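You operate a simulated robot arm through the tools that you are given. There is no shell and no other tool.

You are at the controls of a simulated robot arm. One attempt, no reset.

TASK
Lift the railing off the blue trestles onto the green-marked pallet; return the yellow bar to its grey trestle.
Fine: lift with the bar; free its hooks from the railing.

It is judged by the outcome, as a careful person would: the job done as asked, and still so three seconds after it is handed in. It fails if anything else is knocked over, pushed out of place, dropped, spilled or broken.

THE ROBOT
A 7-joint arm with a two-finger parallel gripper, fixed in place. Base frame: the origin is on the floor under the middle of its stand, x ahead of it, y to its left, z up. Readings come in m, degrees, newtons and seconds.
It reaches about 0.926 m from its shoulder. Its first joint turns from -115.0 to 115.0 degrees. Payload 3.91 kg.
Tool frame: the origin (TCP) lies between the finger pads and is the grasp point; the fingertips stand 0.03 m ahead of it; z points along the fingers, y is the line along which they close. Largest opening 0.11 m; finger width 0.02, thickness 0.01; the body of the gripper, 0.048 by 0.112 m, starts 0.055 m behind the TCP.
Orientation is that of the tool frame in the base frame, as a unit quaternion [x, y, z, w]. With the fingers straight down and closing along the base's y, the tool's x points along the base's -x, its y along +y and its z along -z.

THE INTERFACE
- The arm moves only by the tool move_arm. Its argument "rows" is a list of rows, each a list of 2 entries, a list of its own where there are three numbers: the shift along the tool's x, y, z in m, then the turn, a rotation vector about the tool's x, y, z in degrees. In form: [[[x, y, z], [ax, ay, az]], ...]. A call has 1 to 20 rows; each row shifts and turns the commanded pose from where the row before left it, along the tool's axes as they then stand. "fingers" is the opening, from 0 (shut) to 1 (fully open), set as the call begins (left out, the last holds). A row lasts 0.2 s, in which the tool goes at most 0.05 m and 8.6 degrees; a call with a longer step from one row to the next is refused whole, and so is a gripper value outside its range. A pose out of reach is approached as far as the arm can. The call stops where the force on the tool passes 90 N (or 10 N more than at its start, if that is more) or the arm is blocked; 0.2 s more then pass. The fingers move at their own pace (about 0.153 m/s each) and stop on an object; they squeeze with about 38 N. The grip force told is the motor's: it shows also when the fingers shut on nothing. Time passes only in rows, and 0.2 s behind the last, so rows that do not move let the fingers close. The reply holds the time, the measured pose of the TCP, the force on the tool along the base axes, the opening and the grip force, in the units named above and with some noise, with the torque about the TCP (base axes, N m) and any sound that the robot's microphone picked up.
- Cameras (640 x 400 px; columns grow to the right, rows downward): "scene" is fixed at [0.0511, -0.6495, 1.8349]; the picture's right is [0.80, -0.59, 0.00], its down [-0.20, -0.27, -0.94] and it looks along [0.56, 0.76, -0.34] (base axes); focal length 316 px, centre (320, 200). "wrist" rides on the gripper at [0.072, 0.017, -0.103] in the tool frame; the picture's right is [-0.23, 0.97, 0.00], its down [-0.76, -0.18, -0.62] and it looks along [-0.61, -0.14, 0.78] (tool axes); focal length 222 px, centre (320, 200). There is no depth. A picture from a camera that has moved, and an enlarged one, comes with that camera's place and axes in the base frame and with its lens.
- grab_frame(camera): a new picture of that camera. It takes no simulated time.
- move_column(by): slides the trunk up (or, below 0, down) by that many m; the arm rides with it, the base frame stays. It gives what a move gives, with no picture.
- close_up(camera, box): a new picture of the part [left, top, right, bottom] of that camera's present view, enlarged. It takes no simulated time.
- finish_job(): hands the job in; it is judged then, once.

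Places have to be worked out from the pictures, the camera data and where the tool is seen. Open the gripper and draw the arm clear of the work before you hand the job in, unless the task says otherwise.

The tools are called after "Call:" as name(argument=value, ...) on one line, values as JSON. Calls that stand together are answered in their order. move_arm: Moves the arm, as the interface text tells. Its arguments: {"type":"object","properties":{"rows":{"type":"array"},"fingers":{"type":"number"}},"required":["rows"]} The other tools are called the same way: move_column (by) moves the trunk up or down; grab_frame (camera) takes a picture; close_up (camera, box) takes an enlarged picture of a part of a camera's view; finish_job () hands the job in.

At the start:

```text
clock: 0.0
tcp_pos: [0.546, 0.0974, 1.473]
tcp_rot: [0.001, 1.0, 0.0, 0.001]
wrist_force: [0.1, -0.4, 0.5]
torque: [0.02, 0.0, -0.02]
width: 0.1103
grasp_force: 0.1
trunk travel left (down, up): [-0.925, 0.065]
```

scene: 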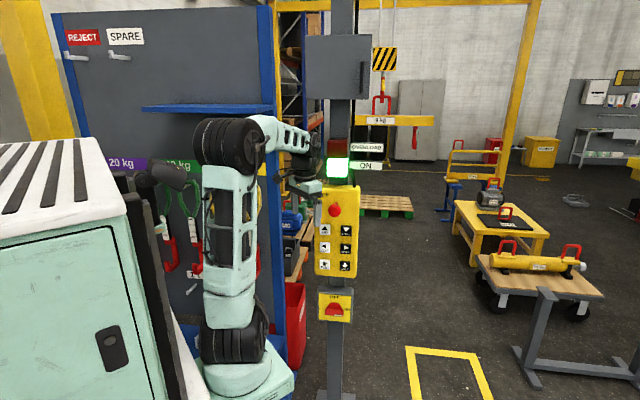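
wrist: 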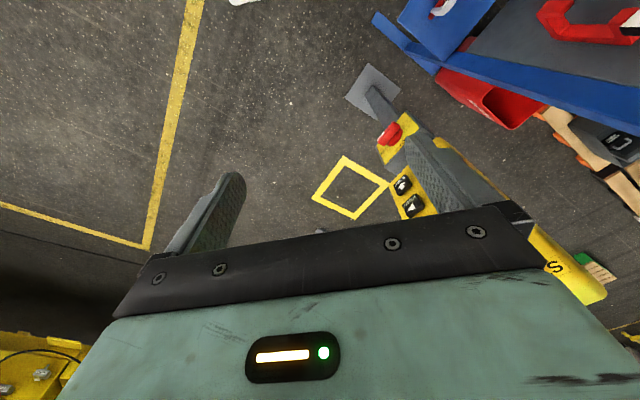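

The scene shows a control post with buttons and a crane with a yellow beam behind; I will look at the details enlarged before moving anything.

Call:
close_up(camera="scene", box=[280, 120, 400, 340])

Call:
close_up(camera="scene", box=[340, 0, 640, 200])

Call:
close_up(camera="scene", box=[400, 120, 640, 320])

Call:
close_up(camera="scene", box=[100, 100, 340, 400])

```text
1.82 times, centred on (340, 230) of scene
camera zoom: at [0.0511, -0.6495, 1.8349], right [0.8, -0.59, 0.0], down [-0.2, -0.27, -0.94], along [0.56, 0.76, -0.34], focal length 574 px, centre (284, 146)
```

zoom: 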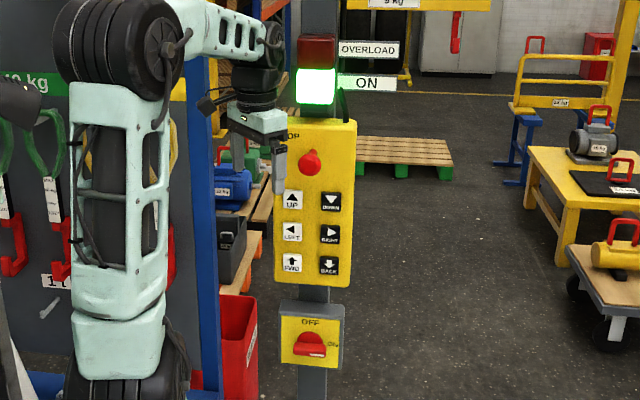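

```text
2.00 times, centred on (490, 100) of scene
camera zoom: at [0.0511, -0.6495, 1.8349], right [0.8, -0.59, 0.0], down [-0.2, -0.27, -0.94], along [0.56, 0.76, -0.34], focal length 631 px, centre (-20, 400)
```

zoom: 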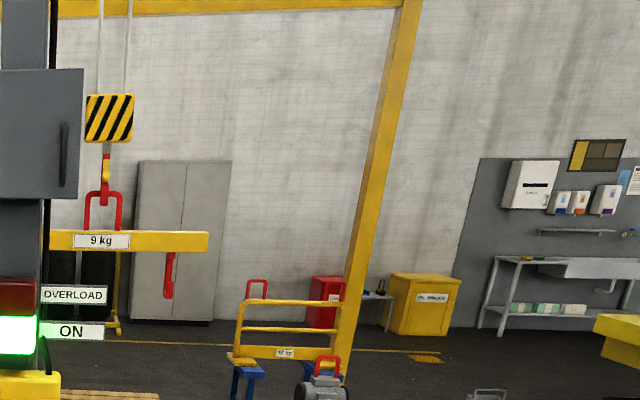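

```text
2.00 times, centred on (520, 220) of scene
camera zoom: at [0.0511, -0.6495, 1.8349], right [0.8, -0.59, 0.0], down [-0.2, -0.27, -0.94], along [0.56, 0.76, -0.34], focal length 631 px, centre (-80, 160)
```

zoom: 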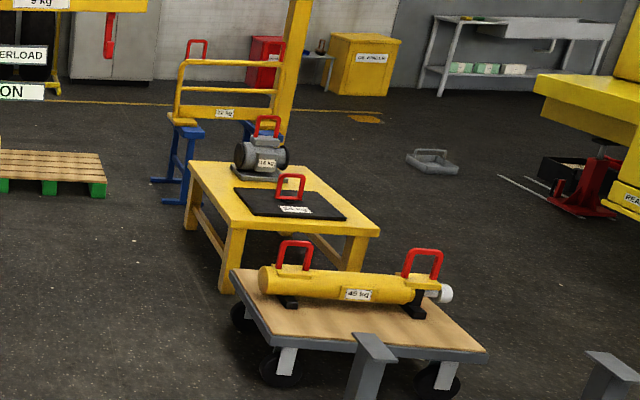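

```text
1.33 times, centred on (220, 250) of scene
camera zoom: at [0.0511, -0.6495, 1.8349], right [0.8, -0.59, 0.0], down [-0.2, -0.27, -0.94], along [0.56, 0.76, -0.34], focal length 421 px, centre (453, 133)
```

zoom: 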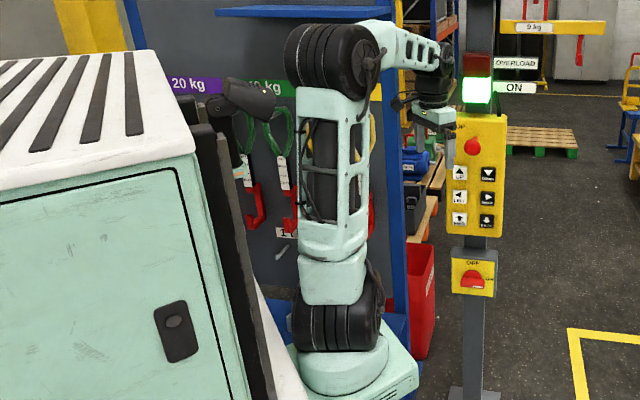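

I'll zoom more tightly on the beam, railing, pallet, grey trestle and button panel to measure them.

Call:
close_up(camera="scene", box=[352, 0, 448, 60])

Call:
close_up(camera="scene", box=[344, 40, 440, 160])

Call:
close_up(camera="scene", box=[430, 130, 520, 220])

Call:
close_up(camera="scene", box=[350, 180, 430, 230])

Call:
close_up(camera="scene", box=[480, 270, 640, 400])

Call:
close_up(camera="scene", box=[300, 180, 370, 330])

Call:
close_up(camera="wrist", box=[340, 60, 640, 320])

```text
6.67 times, centred on (400, 30) of scene
camera zoom: at [0.0511, -0.6495, 1.8349], right [0.8, -0.59, 0.0], down [-0.2, -0.27, -0.94], along [0.56, 0.76, -0.34], focal length 2104 px, centre (-213, 1333)
```

zoom: 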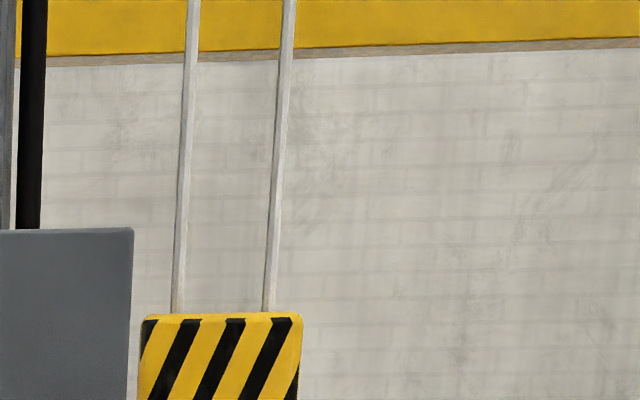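

```text
3.33 times, centred on (392, 100) of scene
camera zoom: at [0.0511, -0.6495, 1.8349], right [0.8, -0.59, 0.0], down [-0.2, -0.27, -0.94], along [0.56, 0.76, -0.34], focal length 1052 px, centre (80, 533)
```

zoom: 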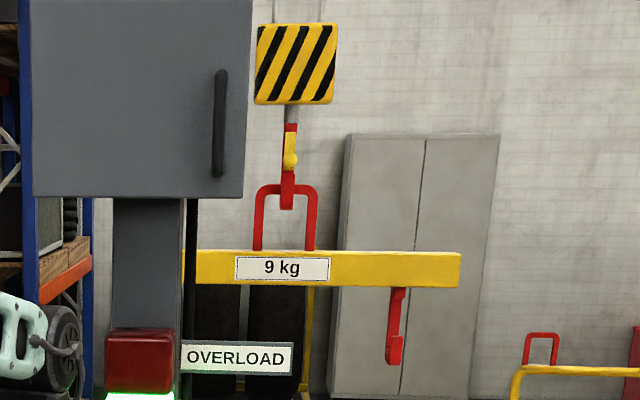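

```text
4.44 times, centred on (475, 175) of scene
camera zoom: at [0.0511, -0.6495, 1.8349], right [0.8, -0.59, 0.0], down [-0.2, -0.27, -0.94], along [0.56, 0.76, -0.34], focal length 1403 px, centre (-369, 311)
```

zoom: 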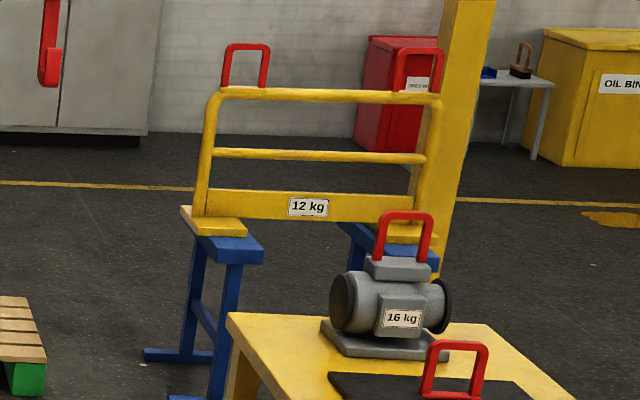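

```text
8.00 times, centred on (390, 205) of scene
camera zoom: at [0.0511, -0.6495, 1.8349], right [0.8, -0.59, 0.0], down [-0.2, -0.27, -0.94], along [0.56, 0.76, -0.34], focal length 2525 px, centre (-240, 160)
```

zoom: 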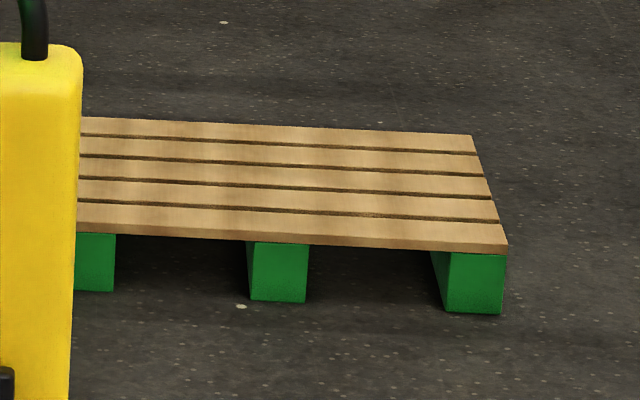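

```text
3.08 times, centred on (560, 335) of scene
camera zoom: at [0.0511, -0.6495, 1.8349], right [0.8, -0.59, 0.0], down [-0.2, -0.27, -0.94], along [0.56, 0.76, -0.34], focal length 971 px, centre (-418, -215)
```

zoom: 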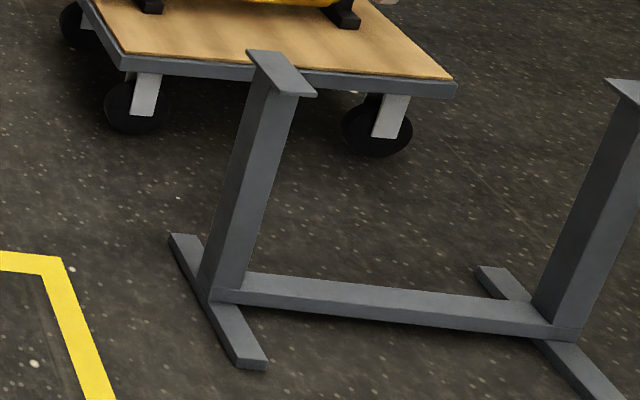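

```text
2.67 times, centred on (335, 255) of scene
camera zoom: at [0.0511, -0.6495, 1.8349], right [0.8, -0.59, 0.0], down [-0.2, -0.27, -0.94], along [0.56, 0.76, -0.34], focal length 842 px, centre (280, 53)
```

zoom: 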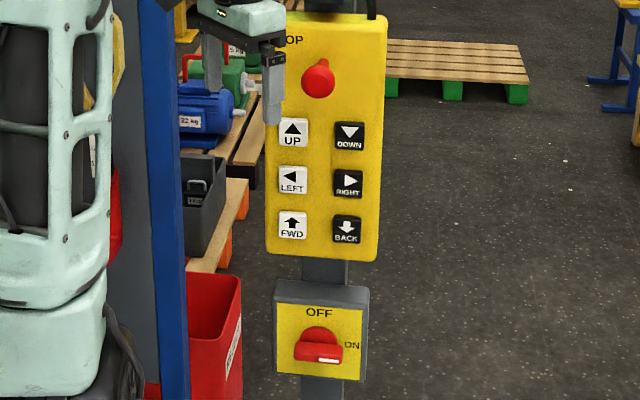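

```text
1.54 times, centred on (490, 190) of wrist
camera zoom: at [0.4742, 0.1137, 1.5753], right [0.23, 0.97, 0.0], down [0.76, -0.18, 0.62], along [0.61, -0.14, -0.78], focal length 342 px, centre (58, 215)
```

zoom: 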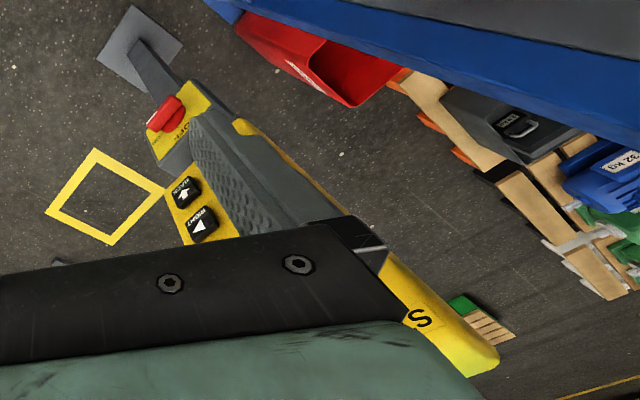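

The geometry seems rotated 45° to the base frame (pallet edges along [0.71,0.71] and [0.71,-0.71]). I zoom in on the hook shape, the eyes and the panel buttons for finer measures.

Call:
close_up(camera="scene", box=[380, 70, 430, 160])

Call:
close_up(camera="scene", box=[364, 60, 416, 124])

Call:
close_up(camera="scene", box=[440, 135, 510, 200])

Call:
close_up(camera="scene", box=[310, 185, 362, 280])

Call:
close_up(camera="scene", box=[180, 110, 330, 200])

Call:
close_up(camera="scene", box=[300, 280, 370, 330])

```text
4.44 times, centred on (405, 115) of scene
camera zoom: at [0.0511, -0.6495, 1.8349], right [0.8, -0.59, 0.0], down [-0.2, -0.27, -0.94], along [0.56, 0.76, -0.34], focal length 1403 px, centre (-58, 578)
```

zoom: 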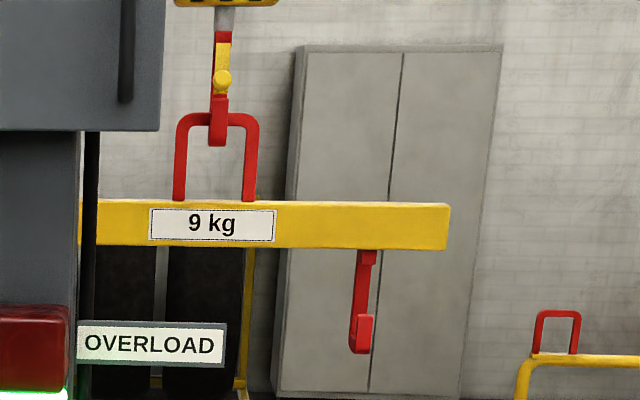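

```text
6.25 times, centred on (390, 92) of scene
camera zoom: at [0.0511, -0.6495, 1.8349], right [0.8, -0.59, 0.0], down [-0.2, -0.27, -0.94], along [0.56, 0.76, -0.34], focal length 1973 px, centre (-118, 875)
```

zoom: 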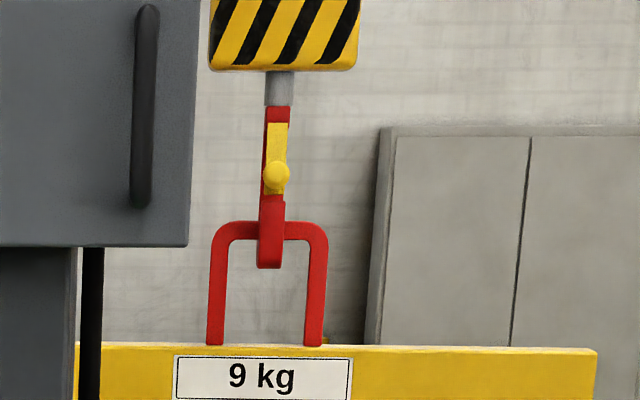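

```text
6.15 times, centred on (475, 168) of scene
camera zoom: at [0.0511, -0.6495, 1.8349], right [0.8, -0.59, 0.0], down [-0.2, -0.27, -0.94], along [0.56, 0.76, -0.34], focal length 1942 px, centre (-634, 400)
```

zoom: 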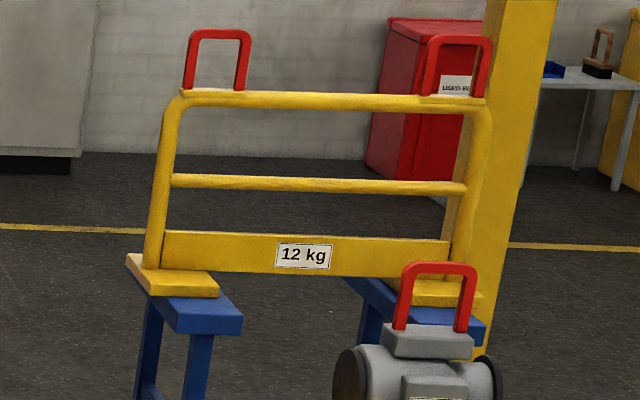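

```text
4.21 times, centred on (336, 232) of scene
camera zoom: at [0.0511, -0.6495, 1.8349], right [0.8, -0.59, 0.0], down [-0.2, -0.27, -0.94], along [0.56, 0.76, -0.34], focal length 1329 px, centre (253, 63)
```

zoom: 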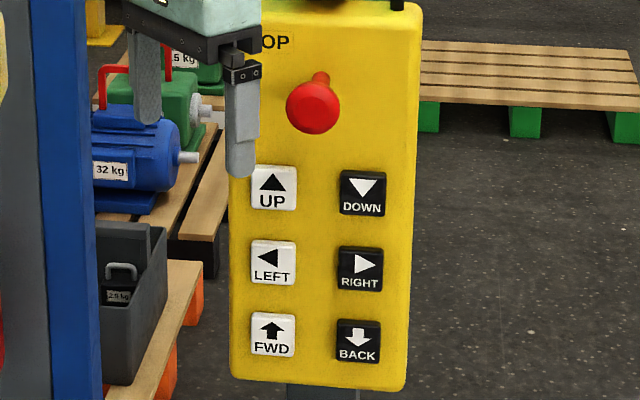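

```text
4.27 times, centred on (255, 155) of scene
camera zoom: at [0.0511, -0.6495, 1.8349], right [0.8, -0.59, 0.0], down [-0.2, -0.27, -0.94], along [0.56, 0.76, -0.34], focal length 1347 px, centre (597, 392)
```

zoom: 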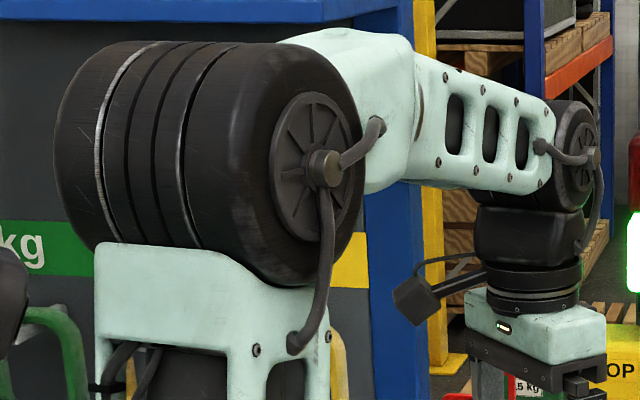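

```text
8.00 times, centred on (335, 305) of scene
camera zoom: at [0.0511, -0.6495, 1.8349], right [0.8, -0.59, 0.0], down [-0.2, -0.27, -0.94], along [0.56, 0.76, -0.34], focal length 2525 px, centre (200, -640)
```

zoom: 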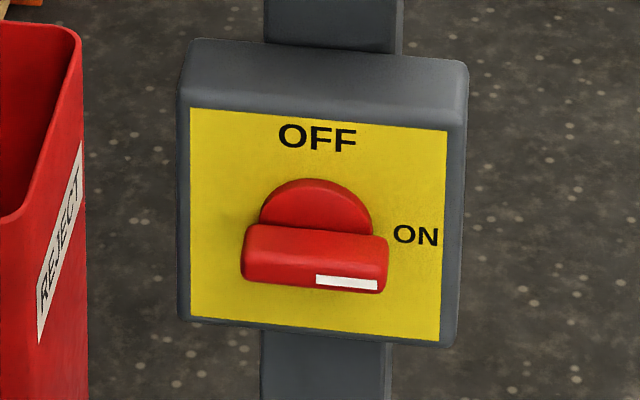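

The buttons lie on a plane facing back at 45° (columns at about [0.78,0.31] and [0.84,0.25]; rows z≈1.27, 1.19, 1.10). I lower the trunk so the gripper comes to panel height, clear of the panel by ~0.25 m.

Call:
move_column(by=-0.3)

```text
clock: 3.0
tcp_pos: [0.5472, 0.0967, 1.1731]
tcp_rot: [0.0, 1.0, 0.0, 0.0]
wrist_force: [0.0, 0.4, 0.6]
torque: [-0.03, -0.02, -0.02]
width: 0.11
grasp_force: 0.1
trunk travel left (down, up): [-0.625, 0.365]
```

The trunk is down by 0.3 m. Now I shut the fingers and move the TCP to about [0.66,0.19,1.17], still pointing down, well short of the panel.

Call:
move_arm(rows=[[[-0.028, 0.023, 0], [0, 0, 0]], [[-0.028, 0.023, 0], [0, 0, 0]], [[-0.028, 0.023, 0], [0, 0, 0]], [[-0.028, 0.023, 0], [0, 0, 0]]], fingers=0)

Call:
grab_frame(camera="scene")

Call:
grab_frame(camera="wrist")

```text
clock: 4.0
tcp_pos: [0.659, 0.19, 1.1728]
tcp_rot: [0.0, 1.0, 0.0, 0.001]
wrist_force: [-0.8, 0.5, 0.7]
torque: [0.02, -0.03, 0.0]
width: 0.0
grasp_force: 37.3
trunk travel left (down, up): [-0.625, 0.365]
```

```text
taken
```

scene: 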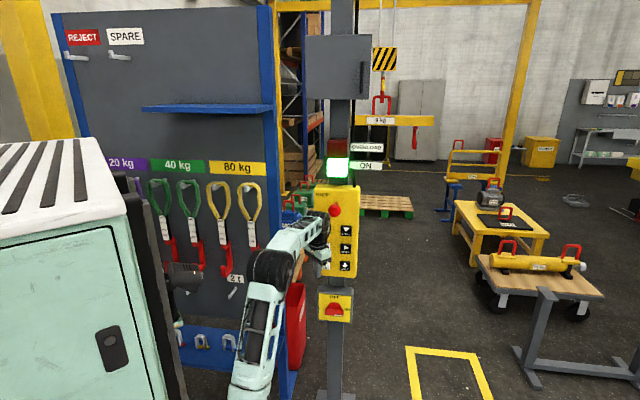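

```text
taken
camera wrist: at [0.5868, 0.2062, 1.2755], right [0.23, 0.97, 0.0], down [0.76, -0.18, 0.62], along [0.61, -0.14, -0.78], focal length 222 px, centre (320, 200)
```

wrist: 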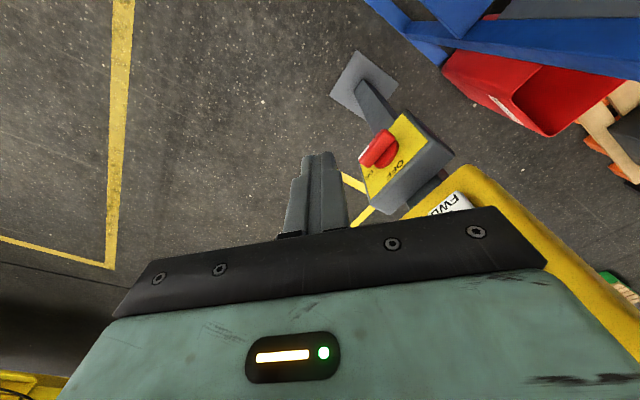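

The gripper stands about 0.15 m before the panel. I now turn the tool about its TCP, half of the way, toward pointing horizontally into the panel.

Call:
move_arm(rows=[[[0, 0, 0], [-2.932, -7.078, -2.932]], [[0, 0, 0], [-2.932, -7.078, -2.932]], [[0, 0, 0], [-2.932, -7.078, -2.932]], [[0, 0, 0], [-2.932, -7.078, -2.932]], [[0, 0, 0], [-2.932, -7.078, -2.932]], [[0, 0, 0], [-2.932, -7.078, -2.932]]])

Call:
grab_frame(camera="scene")

```text
clock: 5.4
tcp_pos: [0.6603, 0.1903, 1.1736]
tcp_rot: [-0.15, 0.908, 0.15, 0.361]
wrist_force: [-0.4, -0.2, -0.4]
torque: [-0.02, 0.01, 0.02]
width: 0.0001
grasp_force: 38.3
trunk travel left (down, up): [-0.625, 0.365]
```

```text
taken
```

scene: 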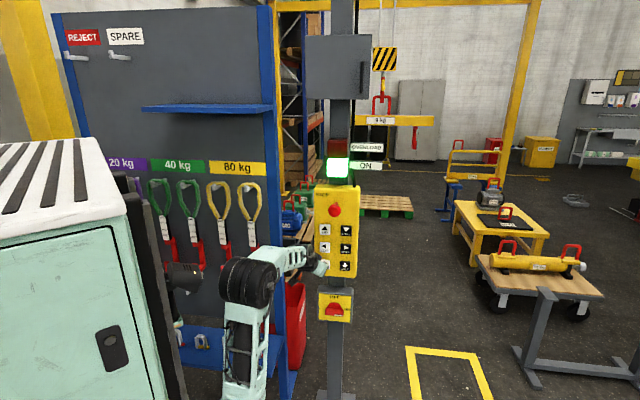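

The rotation is going well with no force. I complete the second half.

Call:
move_arm(rows=[[[0, 0, 0], [-2.932, -7.078, -2.932]], [[0, 0, 0], [-2.932, -7.078, -2.932]], [[0, 0, 0], [-2.932, -7.078, -2.932]], [[0, 0, 0], [-2.932, -7.078, -2.932]], [[0, 0, 0], [-2.932, -7.078, -2.932]], [[0, 0, 0], [-2.932, -7.078, -2.932]]])

Call:
grab_frame(camera="scene")

Call:
grab_frame(camera="wrist")

```text
clock: 6.8
tcp_pos: [0.6578, 0.1888, 1.1728]
tcp_rot: [-0.271, 0.652, 0.27, 0.655]
wrist_force: [0.1, 0.7, -0.2]
torque: [-0.01, 0.03, -0.02]
width: 0.0002
grasp_force: 37.3
trunk travel left (down, up): [-0.625, 0.365]
```

```text
taken
```

scene: 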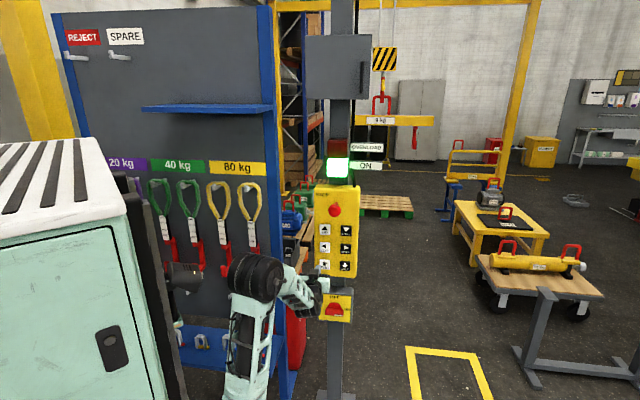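

```text
taken
camera wrist: at [0.5734, 0.1276, 1.0994], right [-0.69, 0.69, 0.23], down [-0.32, -0.57, 0.76], along [0.65, 0.45, 0.61], focal length 222 px, centre (320, 200)
```

wrist: 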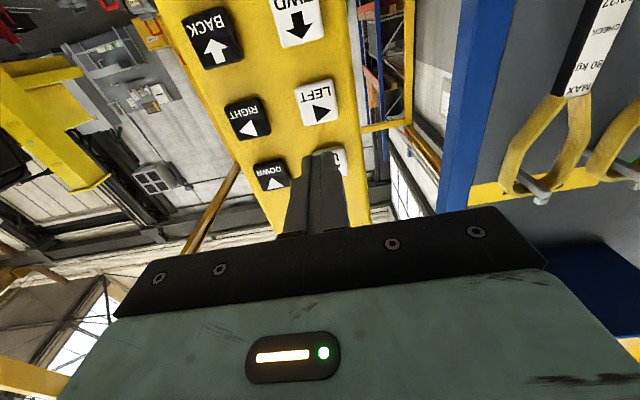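

The fingertip axis points straight at the LEFT button. I shift to the RIGHT column (tool y −0.09) and advance so that the fingertips stand a little before the button face.

Call:
move_arm(rows=[[[0, -0.03, 0], [0, 0, 0]], [[0, -0.03, 0], [0, 0, 0]], [[0, -0.03, 0], [0, 0, 0]], [[0, 0, 0.03], [0, 0, 0]], [[0, 0, 0.03], [0, 0, 0]], [[0, 0, 0.03], [0, 0, 0]], [[0, 0, 0.02], [0, 0, 0]]])

Call:
grab_frame(camera="wrist")

Call:
close_up(camera="scene", box=[290, 180, 370, 300])

```text
clock: 8.4
tcp_pos: [0.8001, 0.2047, 1.1725]
tcp_rot: [-0.27, 0.653, 0.27, 0.654]
wrist_force: [-0.4, -0.6, 0.4]
torque: [-0.01, -0.03, -0.01]
width: 0.0001
grasp_force: 38.0
trunk travel left (down, up): [-0.625, 0.365]
```

```text
taken
camera wrist: at [0.7148, 0.1424, 1.0991], right [-0.69, 0.69, 0.23], down [-0.32, -0.57, 0.76], along [0.65, 0.45, 0.61], focal length 222 px, centre (320, 200)
```

wrist: 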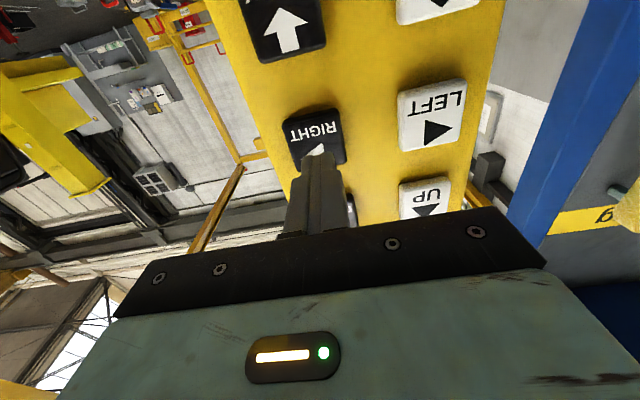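

```text
3.33 times, centred on (330, 240) of scene
camera zoom: at [0.0511, -0.6495, 1.8349], right [0.8, -0.59, 0.0], down [-0.2, -0.27, -0.94], along [0.56, 0.76, -0.34], focal length 1052 px, centre (287, 67)
```

zoom: 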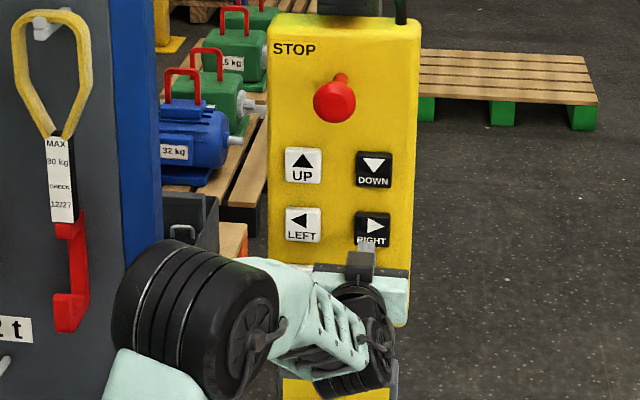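

The fingertips are about 3 cm before the RIGHT button and lined up with it. I advance in small steps, watching for force and sound.

Call:
move_arm(rows=[[[0, 0, 0.015], [0, 0, 0]], [[0, 0, 0.005], [0, 0, 0]], [[0, 0, 0.005], [0, 0, 0]]])

```text
clock: 9.2
tcp_pos: [0.8182, 0.2215, 1.1721]
tcp_rot: [-0.27, 0.654, 0.27, 0.653]
wrist_force: [-0.5, 0.7, -0.3]
torque: [-0.02, 0.02, -0.01]
width: 0.0
grasp_force: 37.6
trunk travel left (down, up): [-0.625, 0.365]
```

No contact yet with tips at about f=0.765. I advance further in 3 mm steps.

Call:
move_arm(rows=[[[0, 0, 0.003], [0, 0, 0]], [[0, 0, 0.003], [0, 0, 0]]])

```text
clock: 9.8
tcp_pos: [0.8234, 0.2244, 1.172]
tcp_rot: [-0.271, 0.652, 0.271, 0.654]
wrist_force: [-0.5, -0.5, 0.0]
torque: [-0.02, 0.01, 0.04]
width: 0.0
grasp_force: 37.5
trunk travel left (down, up): [-0.625, 0.365]
```

Call:
close_up(camera="wrist", box=[220, 60, 420, 240])

Call:
close_up(camera="scene", box=[310, 200, 370, 280])

```text
2.22 times, centred on (320, 150) of wrist
camera zoom: at [0.7378, 0.1633, 1.0989], right [-0.69, 0.69, 0.23], down [-0.32, -0.57, 0.76], along [0.65, 0.45, 0.61], focal length 494 px, centre (320, 311)
```

zoom: 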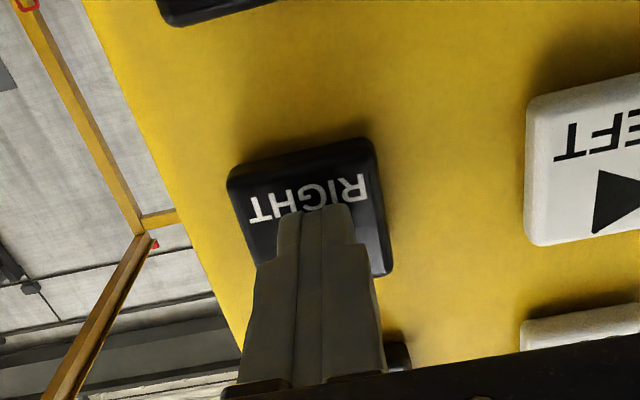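

```text
5.00 times, centred on (340, 240) of scene
camera zoom: at [0.0511, -0.6495, 1.8349], right [0.8, -0.59, 0.0], down [-0.2, -0.27, -0.94], along [0.56, 0.76, -0.34], focal length 1578 px, centre (220, 0)
```

zoom: 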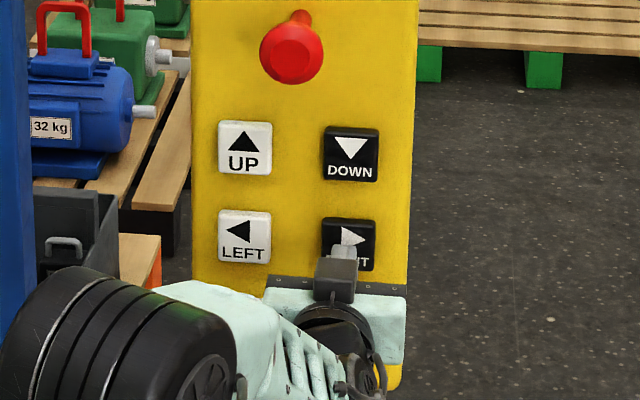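

The tips are centered on the RIGHT button, nearly touching. I go on stepwise.

Call:
move_arm(rows=[[[0, 0, 0.004], [0, 0, 0]]])

```text
clock: 10.2
tcp_pos: [0.8245, 0.2284, 1.1729]
tcp_rot: [-0.271, 0.652, 0.272, 0.653]
wrist_force: [-0.7, -0.9, 0.5]
torque: [0.0, 0.01, 0.0]
width: 0.0001
grasp_force: 38.1
trunk travel left (down, up): [-0.625, 0.365]
```

Call:
move_arm(rows=[[[0, 0, 0.003], [0, 0, 0]]])

```text
clock: 10.6
tcp_pos: [0.8275, 0.2311, 1.1719]
tcp_rot: [-0.271, 0.653, 0.271, 0.653]
wrist_force: [-1.4, -1.0, 0.4]
torque: [0.02, 0.0, -0.04]
width: 0.0
grasp_force: 37.5
trunk travel left (down, up): [-0.625, 0.365]
```

A faint force (~1.7 N) appears: contact begins near tip f≈0.778. One more 3 mm step, then I check the crane.

Call:
move_arm(rows=[[[0, 0, 0.003], [0, 0, 0]]])

Call:
grab_frame(camera="scene")

```text
clock: 11.0
tcp_pos: [0.8286, 0.2323, 1.1723]
tcp_rot: [-0.272, 0.653, 0.271, 0.653]
wrist_force: [-2.8, -2.3, -0.8]
torque: [-0.06, 0.02, 0.02]
width: 0.0
grasp_force: 37.9
trunk travel left (down, up): [-0.625, 0.365]
```

```text
taken
```

scene: 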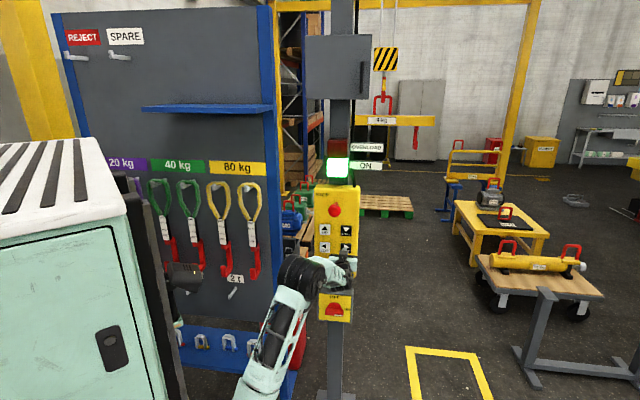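

The hook block seems shifted ~1–2 px right, so the button may be just engaging. I back off 12 mm and check how far the crane has moved.

Call:
move_arm(rows=[[[0, 0, -0.012], [0, 0, 0]]])

Call:
close_up(camera="scene", box=[364, 40, 444, 160])

```text
clock: 11.4
tcp_pos: [0.8208, 0.2247, 1.1723]
tcp_rot: [-0.272, 0.652, 0.272, 0.653]
wrist_force: [0.4, -0.5, -0.6]
torque: [0.0, -0.01, 0.05]
width: 0.0001
grasp_force: 37.7
trunk travel left (down, up): [-0.625, 0.365]
```

```text
3.33 times, centred on (404, 100) of scene
camera zoom: at [0.0511, -0.6495, 1.8349], right [0.8, -0.59, 0.0], down [-0.2, -0.27, -0.94], along [0.56, 0.76, -0.34], focal length 1052 px, centre (40, 533)
```

zoom: 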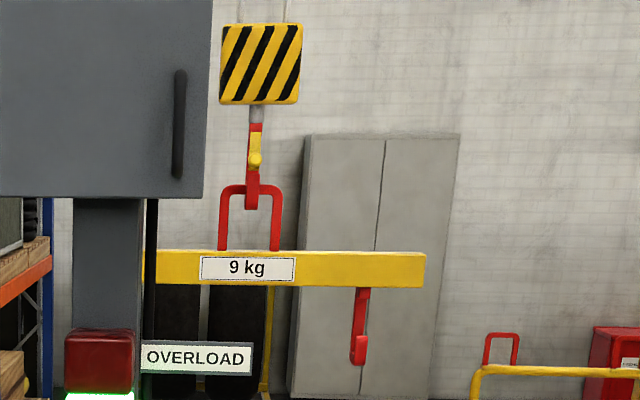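

RIGHT works: the crane shifted ~1 cm right. I do a timed press (about 1.2 s) to measure its speed.

Call:
move_arm(rows=[[[0, 0, 0.016], [0, 0, 0]], [[0, 0, 0], [0, 0, 0]], [[0, 0, 0], [0, 0, 0]], [[0, 0, 0], [0, 0, 0]], [[0, 0, 0], [0, 0, 0]], [[0, 0, 0], [0, 0, 0]], [[0, 0, -0.016], [0, 0, 0]]])

Call:
close_up(camera="scene", box=[364, 40, 444, 160])

```text
clock: 13.0
tcp_pos: [0.8209, 0.224, 1.1713]
tcp_rot: [-0.27, 0.654, 0.27, 0.654]
wrist_force: [-0.4, -0.9, -0.2]
torque: [0.02, 0.02, -0.02]
width: 0.0
grasp_force: 37.6
trunk travel left (down, up): [-0.625, 0.365]
```

```text
3.33 times, centred on (404, 100) of scene
camera zoom: at [0.0511, -0.6495, 1.8349], right [0.8, -0.59, 0.0], down [-0.2, -0.27, -0.94], along [0.56, 0.76, -0.34], focal length 1052 px, centre (40, 533)
```

zoom: 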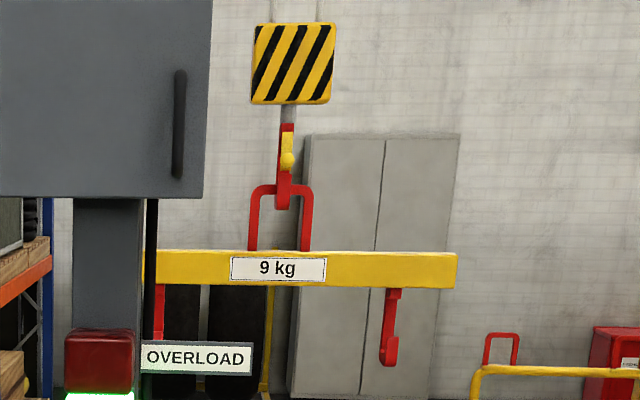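

The crane moved about 7 cm in ~1.2 s, so roughly 0.06 m/s. About 1.3 m to the right remains to be in line with the railing; I press and hold.

Call:
move_arm(rows=[[[0, 0, 0.016], [0, 0, 0]], [[0, 0, 0], [0, 0, 0]], [[0, 0, 0], [0, 0, 0]], [[0, 0, 0], [0, 0, 0]], [[0, 0, 0], [0, 0, 0]], [[0, 0, 0], [0, 0, 0]], [[0, 0, 0], [0, 0, 0]], [[0, 0, 0], [0, 0, 0]], [[0, 0, 0], [0, 0, 0]], [[0, 0, 0], [0, 0, 0]], [[0, 0, 0], [0, 0, 0]], [[0, 0, 0], [0, 0, 0]], [[0, 0, 0], [0, 0, 0]], [[0, 0, 0], [0, 0, 0]], [[0, 0, 0], [0, 0, 0]], [[0, 0, 0], [0, 0, 0]], [[0, 0, 0], [0, 0, 0]], [[0, 0, 0], [0, 0, 0]], [[0, 0, 0], [0, 0, 0]], [[0, 0, 0], [0, 0, 0]]])

Call:
grab_frame(camera="scene")

```text
clock: 17.2
tcp_pos: [0.8326, 0.2353, 1.1737]
tcp_rot: [-0.271, 0.652, 0.271, 0.654]
wrist_force: [-14.4, -10.8, -3.1]
torque: [-0.04, 0.07, 0.08]
width: 0.0001
grasp_force: 37.7
trunk travel left (down, up): [-0.625, 0.365]
```

```text
taken
```

scene: 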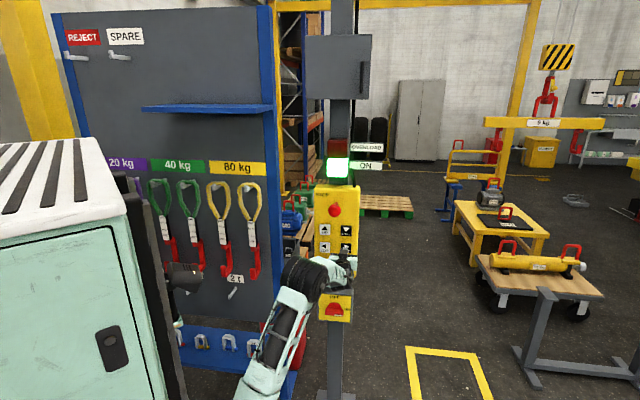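

It accelerated a lot more than expected (bar now at r≈1.70 of the 1.98 wanted). I release at once and see where it stops.

Call:
move_arm(rows=[[[0, 0, -0.016], [0, 0, 0]]])

Call:
grab_frame(camera="scene")

```text
clock: 17.6
tcp_pos: [0.8206, 0.2263, 1.1739]
tcp_rot: [-0.271, 0.653, 0.271, 0.653]
wrist_force: [0.1, -0.1, -0.8]
torque: [-0.01, -0.02, 0.02]
width: 0.0
grasp_force: 37.5
trunk travel left (down, up): [-0.625, 0.365]
```

```text
taken
```

scene: 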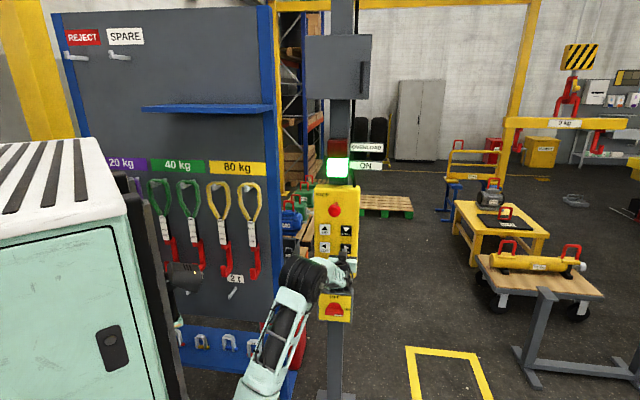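

It coasted to r≈1.84. I wait briefly, without pressing, to see whether it still drifts or swings.

Call:
move_arm(rows=[[[0, 0, 0], [0, 0, 0]], [[0, 0, 0], [0, 0, 0]]])

Call:
close_up(camera="scene", box=[480, 30, 640, 170])

Call:
move_arm(rows=[[[0, 0, 0], [0, 0, 0]], [[0, 0, 0], [0, 0, 0]], [[0, 0, 0], [0, 0, 0]]])

Call:
close_up(camera="scene", box=[480, 30, 640, 170])

```text
clock: 18.2
tcp_pos: [0.8213, 0.2241, 1.1726]
tcp_rot: [-0.271, 0.653, 0.271, 0.653]
wrist_force: [0.1, -0.5, 0.9]
torque: [0.03, 0.02, -0.03]
width: 0.0003
grasp_force: 37.4
trunk travel left (down, up): [-0.625, 0.365]
```

```text
2.86 times, centred on (560, 100) of scene
camera zoom: at [0.0511, -0.6495, 1.8349], right [0.8, -0.59, 0.0], down [-0.2, -0.27, -0.94], along [0.56, 0.76, -0.34], focal length 902 px, centre (-366, 486)
```

zoom: 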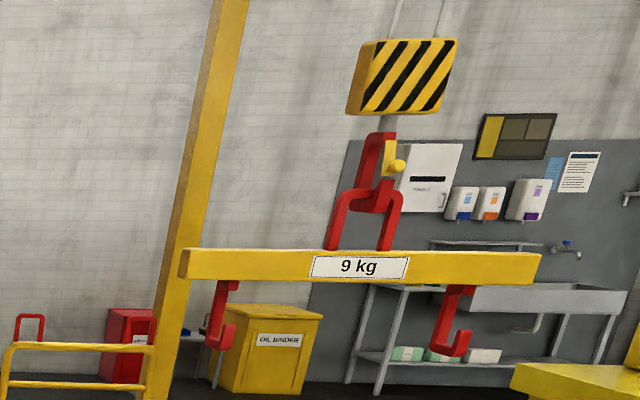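

```text
clock: 19.0
tcp_pos: [0.8212, 0.2248, 1.1735]
tcp_rot: [-0.272, 0.652, 0.272, 0.653]
wrist_force: [-0.2, -0.9, 0.0]
torque: [-0.01, 0.01, 0.01]
width: 0.0001
grasp_force: 38.4
trunk travel left (down, up): [-0.625, 0.365]
```

```text
2.86 times, centred on (560, 100) of scene
camera zoom: at [0.0511, -0.6495, 1.8349], right [0.8, -0.59, 0.0], down [-0.2, -0.27, -0.94], along [0.56, 0.76, -0.34], focal length 902 px, centre (-366, 486)
```

zoom: 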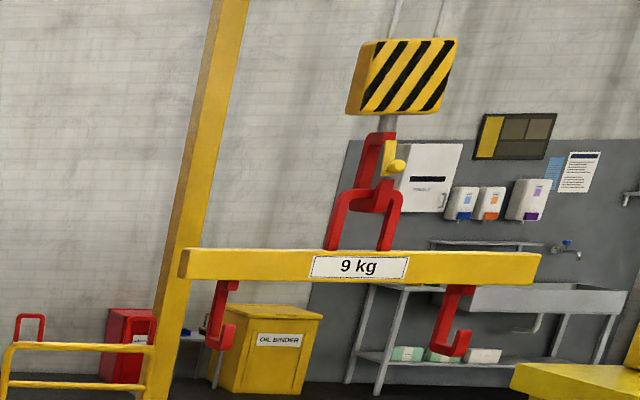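

The crane is at rest with no swing, and the side view shows the hooks open toward the back (tips toward me), so they must come under the eyes from the far side. I move to the FWD button.

Call:
move_arm(rows=[[[0, 0, -0.02], [0, 0, 0]], [[0.02, 0.022, 0], [0, 0, 0]], [[0.02, 0.022, 0], [0, 0, 0]], [[0.02, 0.022, 0], [0, 0, 0]], [[0.02, 0.022, 0], [0, 0, 0]], [[0, 0, 0.02], [0, 0, 0]]])

Call:
grab_frame(camera="wrist")

```text
clock: 20.4
tcp_pos: [0.7598, 0.2869, 1.0918]
tcp_rot: [-0.271, 0.653, 0.27, 0.654]
wrist_force: [0.1, -1.3, -0.1]
torque: [0.0, 0.01, 0.0]
width: 0.0
grasp_force: 37.3
trunk travel left (down, up): [-0.625, 0.365]
```

```text
taken
camera wrist: at [0.6739, 0.2248, 1.019], right [-0.69, 0.69, 0.23], down [-0.32, -0.57, 0.76], along [0.65, 0.45, 0.61], focal length 222 px, centre (320, 200)
```

wrist: 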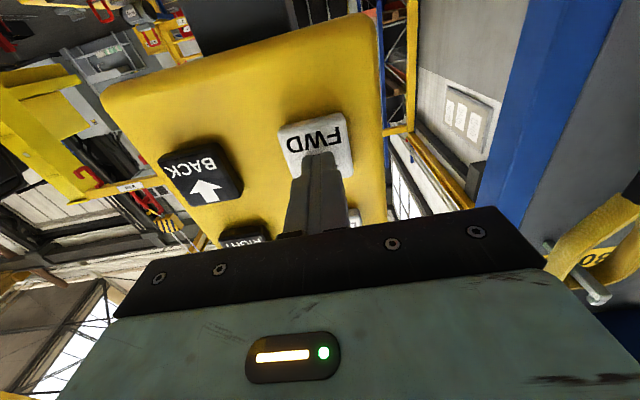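

The tips are centered before FWD. I press it for about 2 s to learn its speed.

Call:
move_arm(rows=[[[0, 0, 0.016], [0, 0, 0]], [[0, 0, 0], [0, 0, 0]], [[0, 0, 0], [0, 0, 0]], [[0, 0, 0], [0, 0, 0]], [[0, 0, 0], [0, 0, 0]], [[0, 0, 0], [0, 0, 0]], [[0, 0, 0], [0, 0, 0]], [[0, 0, 0], [0, 0, 0]], [[0, 0, 0], [0, 0, 0]], [[0, 0, 0], [0, 0, 0]], [[0, 0, -0.016], [0, 0, 0]], [[0, 0, 0], [0, 0, 0]], [[0, 0, 0], [0, 0, 0]]])

Call:
grab_frame(camera="scene")

```text
clock: 23.2
tcp_pos: [0.7592, 0.2857, 1.0933]
tcp_rot: [-0.271, 0.653, 0.271, 0.654]
wrist_force: [-0.3, 0.1, 0.4]
torque: [0.0, -0.01, -0.02]
width: 0.0003
grasp_force: 37.8
trunk travel left (down, up): [-0.625, 0.365]
```

```text
taken
```

scene: 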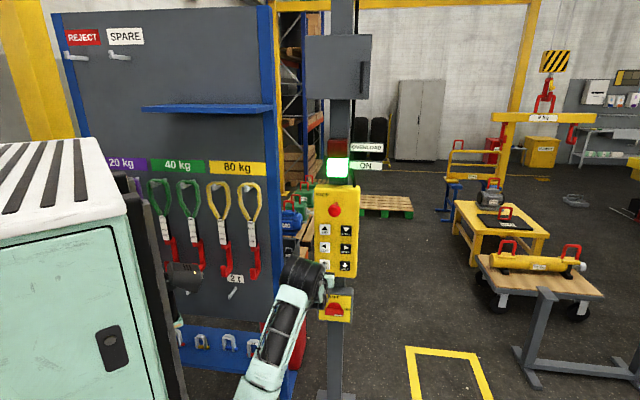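

FWD moved the crane about 0.3 m in 2 s. I hold it for about 4 s now, then release at once.

Call:
move_arm(rows=[[[0, 0, 0.016], [0, 0, 0]], [[0, 0, 0], [0, 0, 0]], [[0, 0, 0], [0, 0, 0]], [[0, 0, 0], [0, 0, 0]], [[0, 0, 0], [0, 0, 0]], [[0, 0, 0], [0, 0, 0]], [[0, 0, 0], [0, 0, 0]], [[0, 0, 0], [0, 0, 0]], [[0, 0, 0], [0, 0, 0]], [[0, 0, 0], [0, 0, 0]], [[0, 0, 0], [0, 0, 0]], [[0, 0, 0], [0, 0, 0]], [[0, 0, 0], [0, 0, 0]], [[0, 0, 0], [0, 0, 0]], [[0, 0, 0], [0, 0, 0]], [[0, 0, 0], [0, 0, 0]], [[0, 0, 0], [0, 0, 0]], [[0, 0, -0.016], [0, 0, 0]], [[0, 0, 0], [0, 0, 0]], [[0, 0, 0], [0, 0, 0]]])

Call:
grab_frame(camera="scene")

Call:
grab_frame(camera="wrist")

```text
clock: 27.4
tcp_pos: [0.7591, 0.2884, 1.0942]
tcp_rot: [-0.271, 0.653, 0.271, 0.654]
wrist_force: [0.4, -0.2, -0.2]
torque: [0.0, -0.01, 0.03]
width: 0.0
grasp_force: 37.7
trunk travel left (down, up): [-0.625, 0.365]
```

```text
taken
```

scene: 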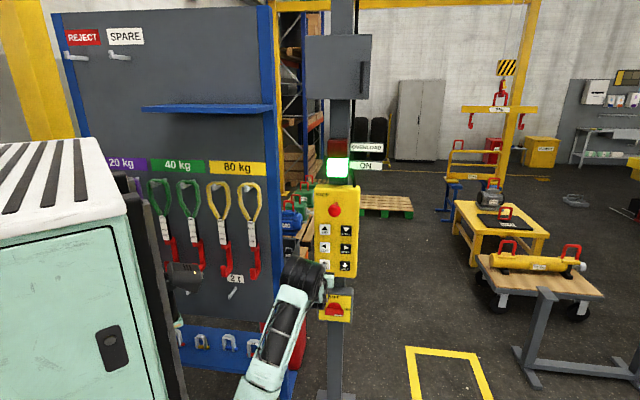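

```text
taken
camera wrist: at [0.6738, 0.2257, 1.0198], right [-0.69, 0.69, 0.23], down [-0.32, -0.57, 0.76], along [0.65, 0.45, 0.61], focal length 222 px, centre (320, 200)
```

wrist: 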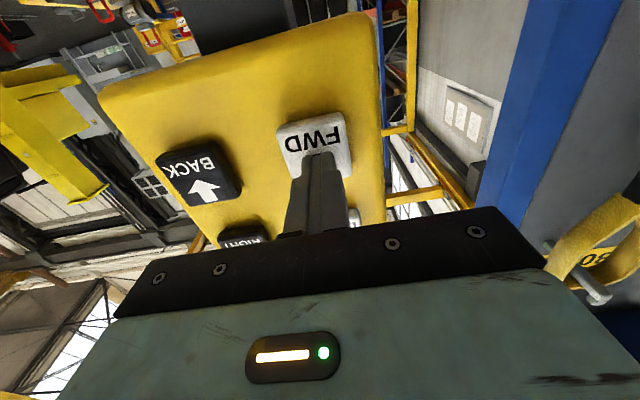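

The bar is now at about f≈3.2–3.3. I zoom in to calibrate its place relative to the railing's eyes before the next FWD move.

Call:
close_up(camera="scene", box=[440, 50, 560, 190])

```text
2.86 times, centred on (500, 120) of scene
camera zoom: at [0.0511, -0.6495, 1.8349], right [0.8, -0.59, 0.0], down [-0.2, -0.27, -0.94], along [0.56, 0.76, -0.34], focal length 902 px, centre (-194, 429)
```

zoom: 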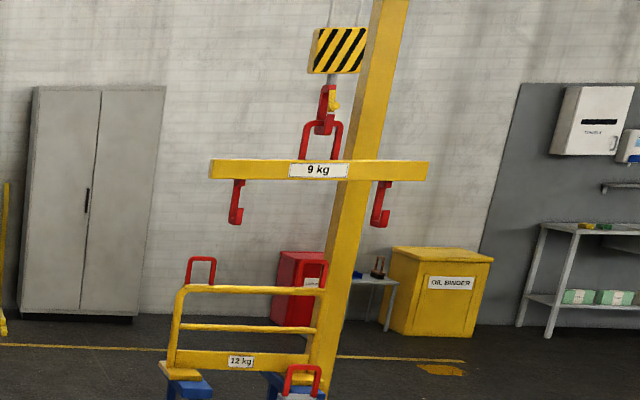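

Hooks and eyes compare well (equal spacing): the bar is ~0.97 m short of the railing plane and ~0.16 m too far left, with hook bottoms ~0.28 m above the eyes. I press FWD again for about 1 m.

Call:
move_arm(rows=[[[0, 0, 0.016], [0, 0, 0]], [[0, 0, 0], [0, 0, 0]], [[0, 0, 0], [0, 0, 0]], [[0, 0, 0], [0, 0, 0]], [[0, 0, 0], [0, 0, 0]], [[0, 0, 0], [0, 0, 0]], [[0, 0, 0], [0, 0, 0]], [[0, 0, 0], [0, 0, 0]], [[0, 0, 0], [0, 0, 0]], [[0, 0, 0], [0, 0, 0]], [[0, 0, 0], [0, 0, 0]], [[0, 0, 0], [0, 0, 0]], [[0, 0, 0], [0, 0, 0]], [[0, 0, 0], [0, 0, 0]], [[0, 0, 0], [0, 0, 0]], [[0, 0, 0], [0, 0, 0]], [[0, 0, 0], [0, 0, 0]], [[0, 0, 0], [0, 0, 0]], [[0, 0, -0.016], [0, 0, 0]], [[0, 0, 0], [0, 0, 0]]])

Call:
close_up(camera="scene", box=[420, 70, 540, 200])

```text
clock: 31.6
tcp_pos: [0.758, 0.2864, 1.0926]
tcp_rot: [-0.27, 0.653, 0.27, 0.654]
wrist_force: [-0.3, -0.5, 0.6]
torque: [-0.03, -0.01, 0.03]
width: 0.0003
grasp_force: 38.1
trunk travel left (down, up): [-0.625, 0.365]
```

```text
3.08 times, centred on (480, 135) of scene
camera zoom: at [0.0511, -0.6495, 1.8349], right [0.8, -0.59, 0.0], down [-0.2, -0.27, -0.94], along [0.56, 0.76, -0.34], focal length 971 px, centre (-172, 400)
```

zoom: 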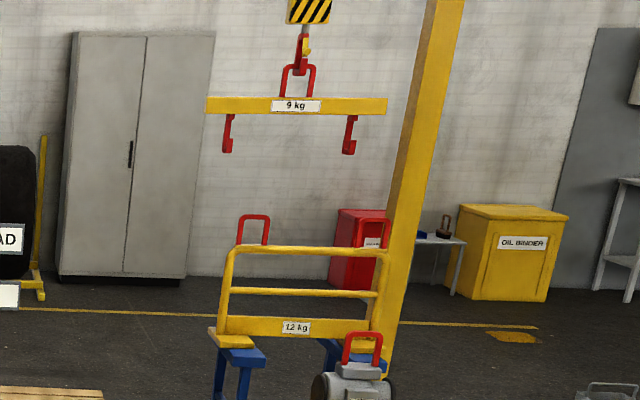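

Now the bar is close to the railing plane; I zoom more for measurement.

Call:
close_up(camera="scene", box=[450, 90, 510, 170])

```text
5.00 times, centred on (480, 130) of scene
camera zoom: at [0.0511, -0.6495, 1.8349], right [0.8, -0.59, 0.0], down [-0.2, -0.27, -0.94], along [0.56, 0.76, -0.34], focal length 1578 px, centre (-480, 550)
```

zoom: 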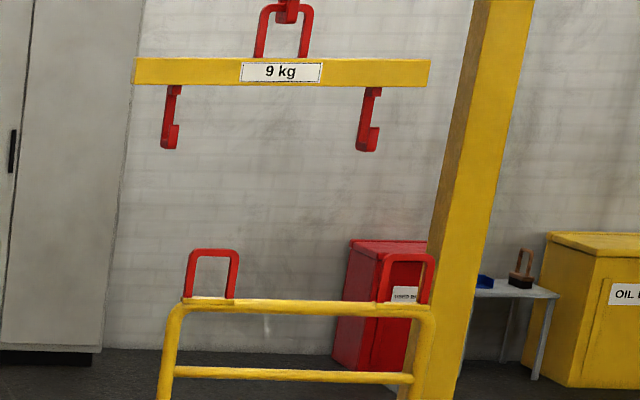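

I zoom far into the hooks and eyes to see their shape and thickness.

Call:
close_up(camera="scene", box=[474, 100, 494, 124])

Call:
close_up(camera="scene", box=[484, 134, 512, 156])

Call:
close_up(camera="scene", box=[470, 70, 500, 110])

```text
16.00 times, centred on (484, 112) of scene
camera zoom: at [0.0511, -0.6495, 1.8349], right [0.8, -0.59, 0.0], down [-0.2, -0.27, -0.94], along [0.56, 0.76, -0.34], focal length 5050 px, centre (-2304, 1608)
```

zoom: 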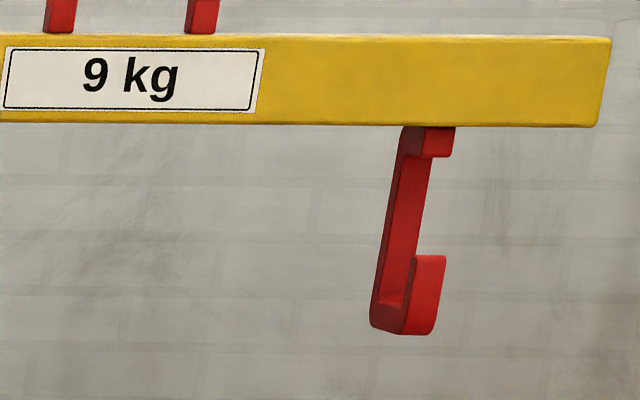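

```text
16.00 times, centred on (498, 145) of scene
camera zoom: at [0.0511, -0.6495, 1.8349], right [0.8, -0.59, 0.0], down [-0.2, -0.27, -0.94], along [0.56, 0.76, -0.34], focal length 5050 px, centre (-2528, 1080)
```

zoom: 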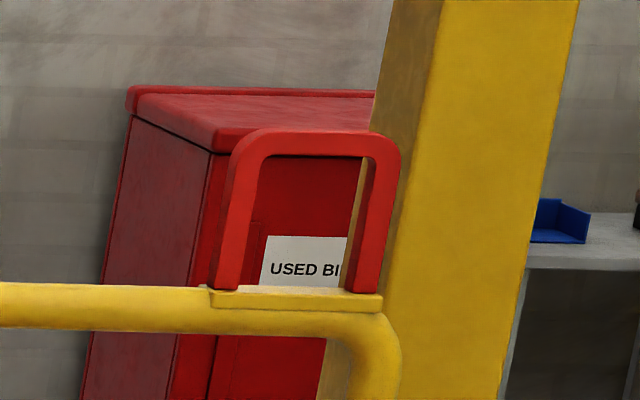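

```text
10.00 times, centred on (485, 90) of scene
camera zoom: at [0.0511, -0.6495, 1.8349], right [0.8, -0.59, 0.0], down [-0.2, -0.27, -0.94], along [0.56, 0.76, -0.34], focal length 3156 px, centre (-1330, 1300)
```

zoom: 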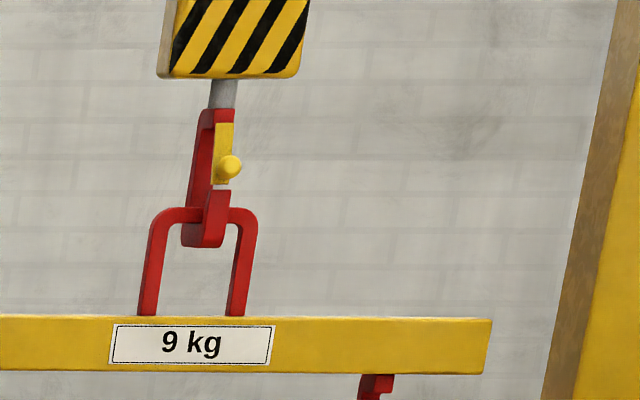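

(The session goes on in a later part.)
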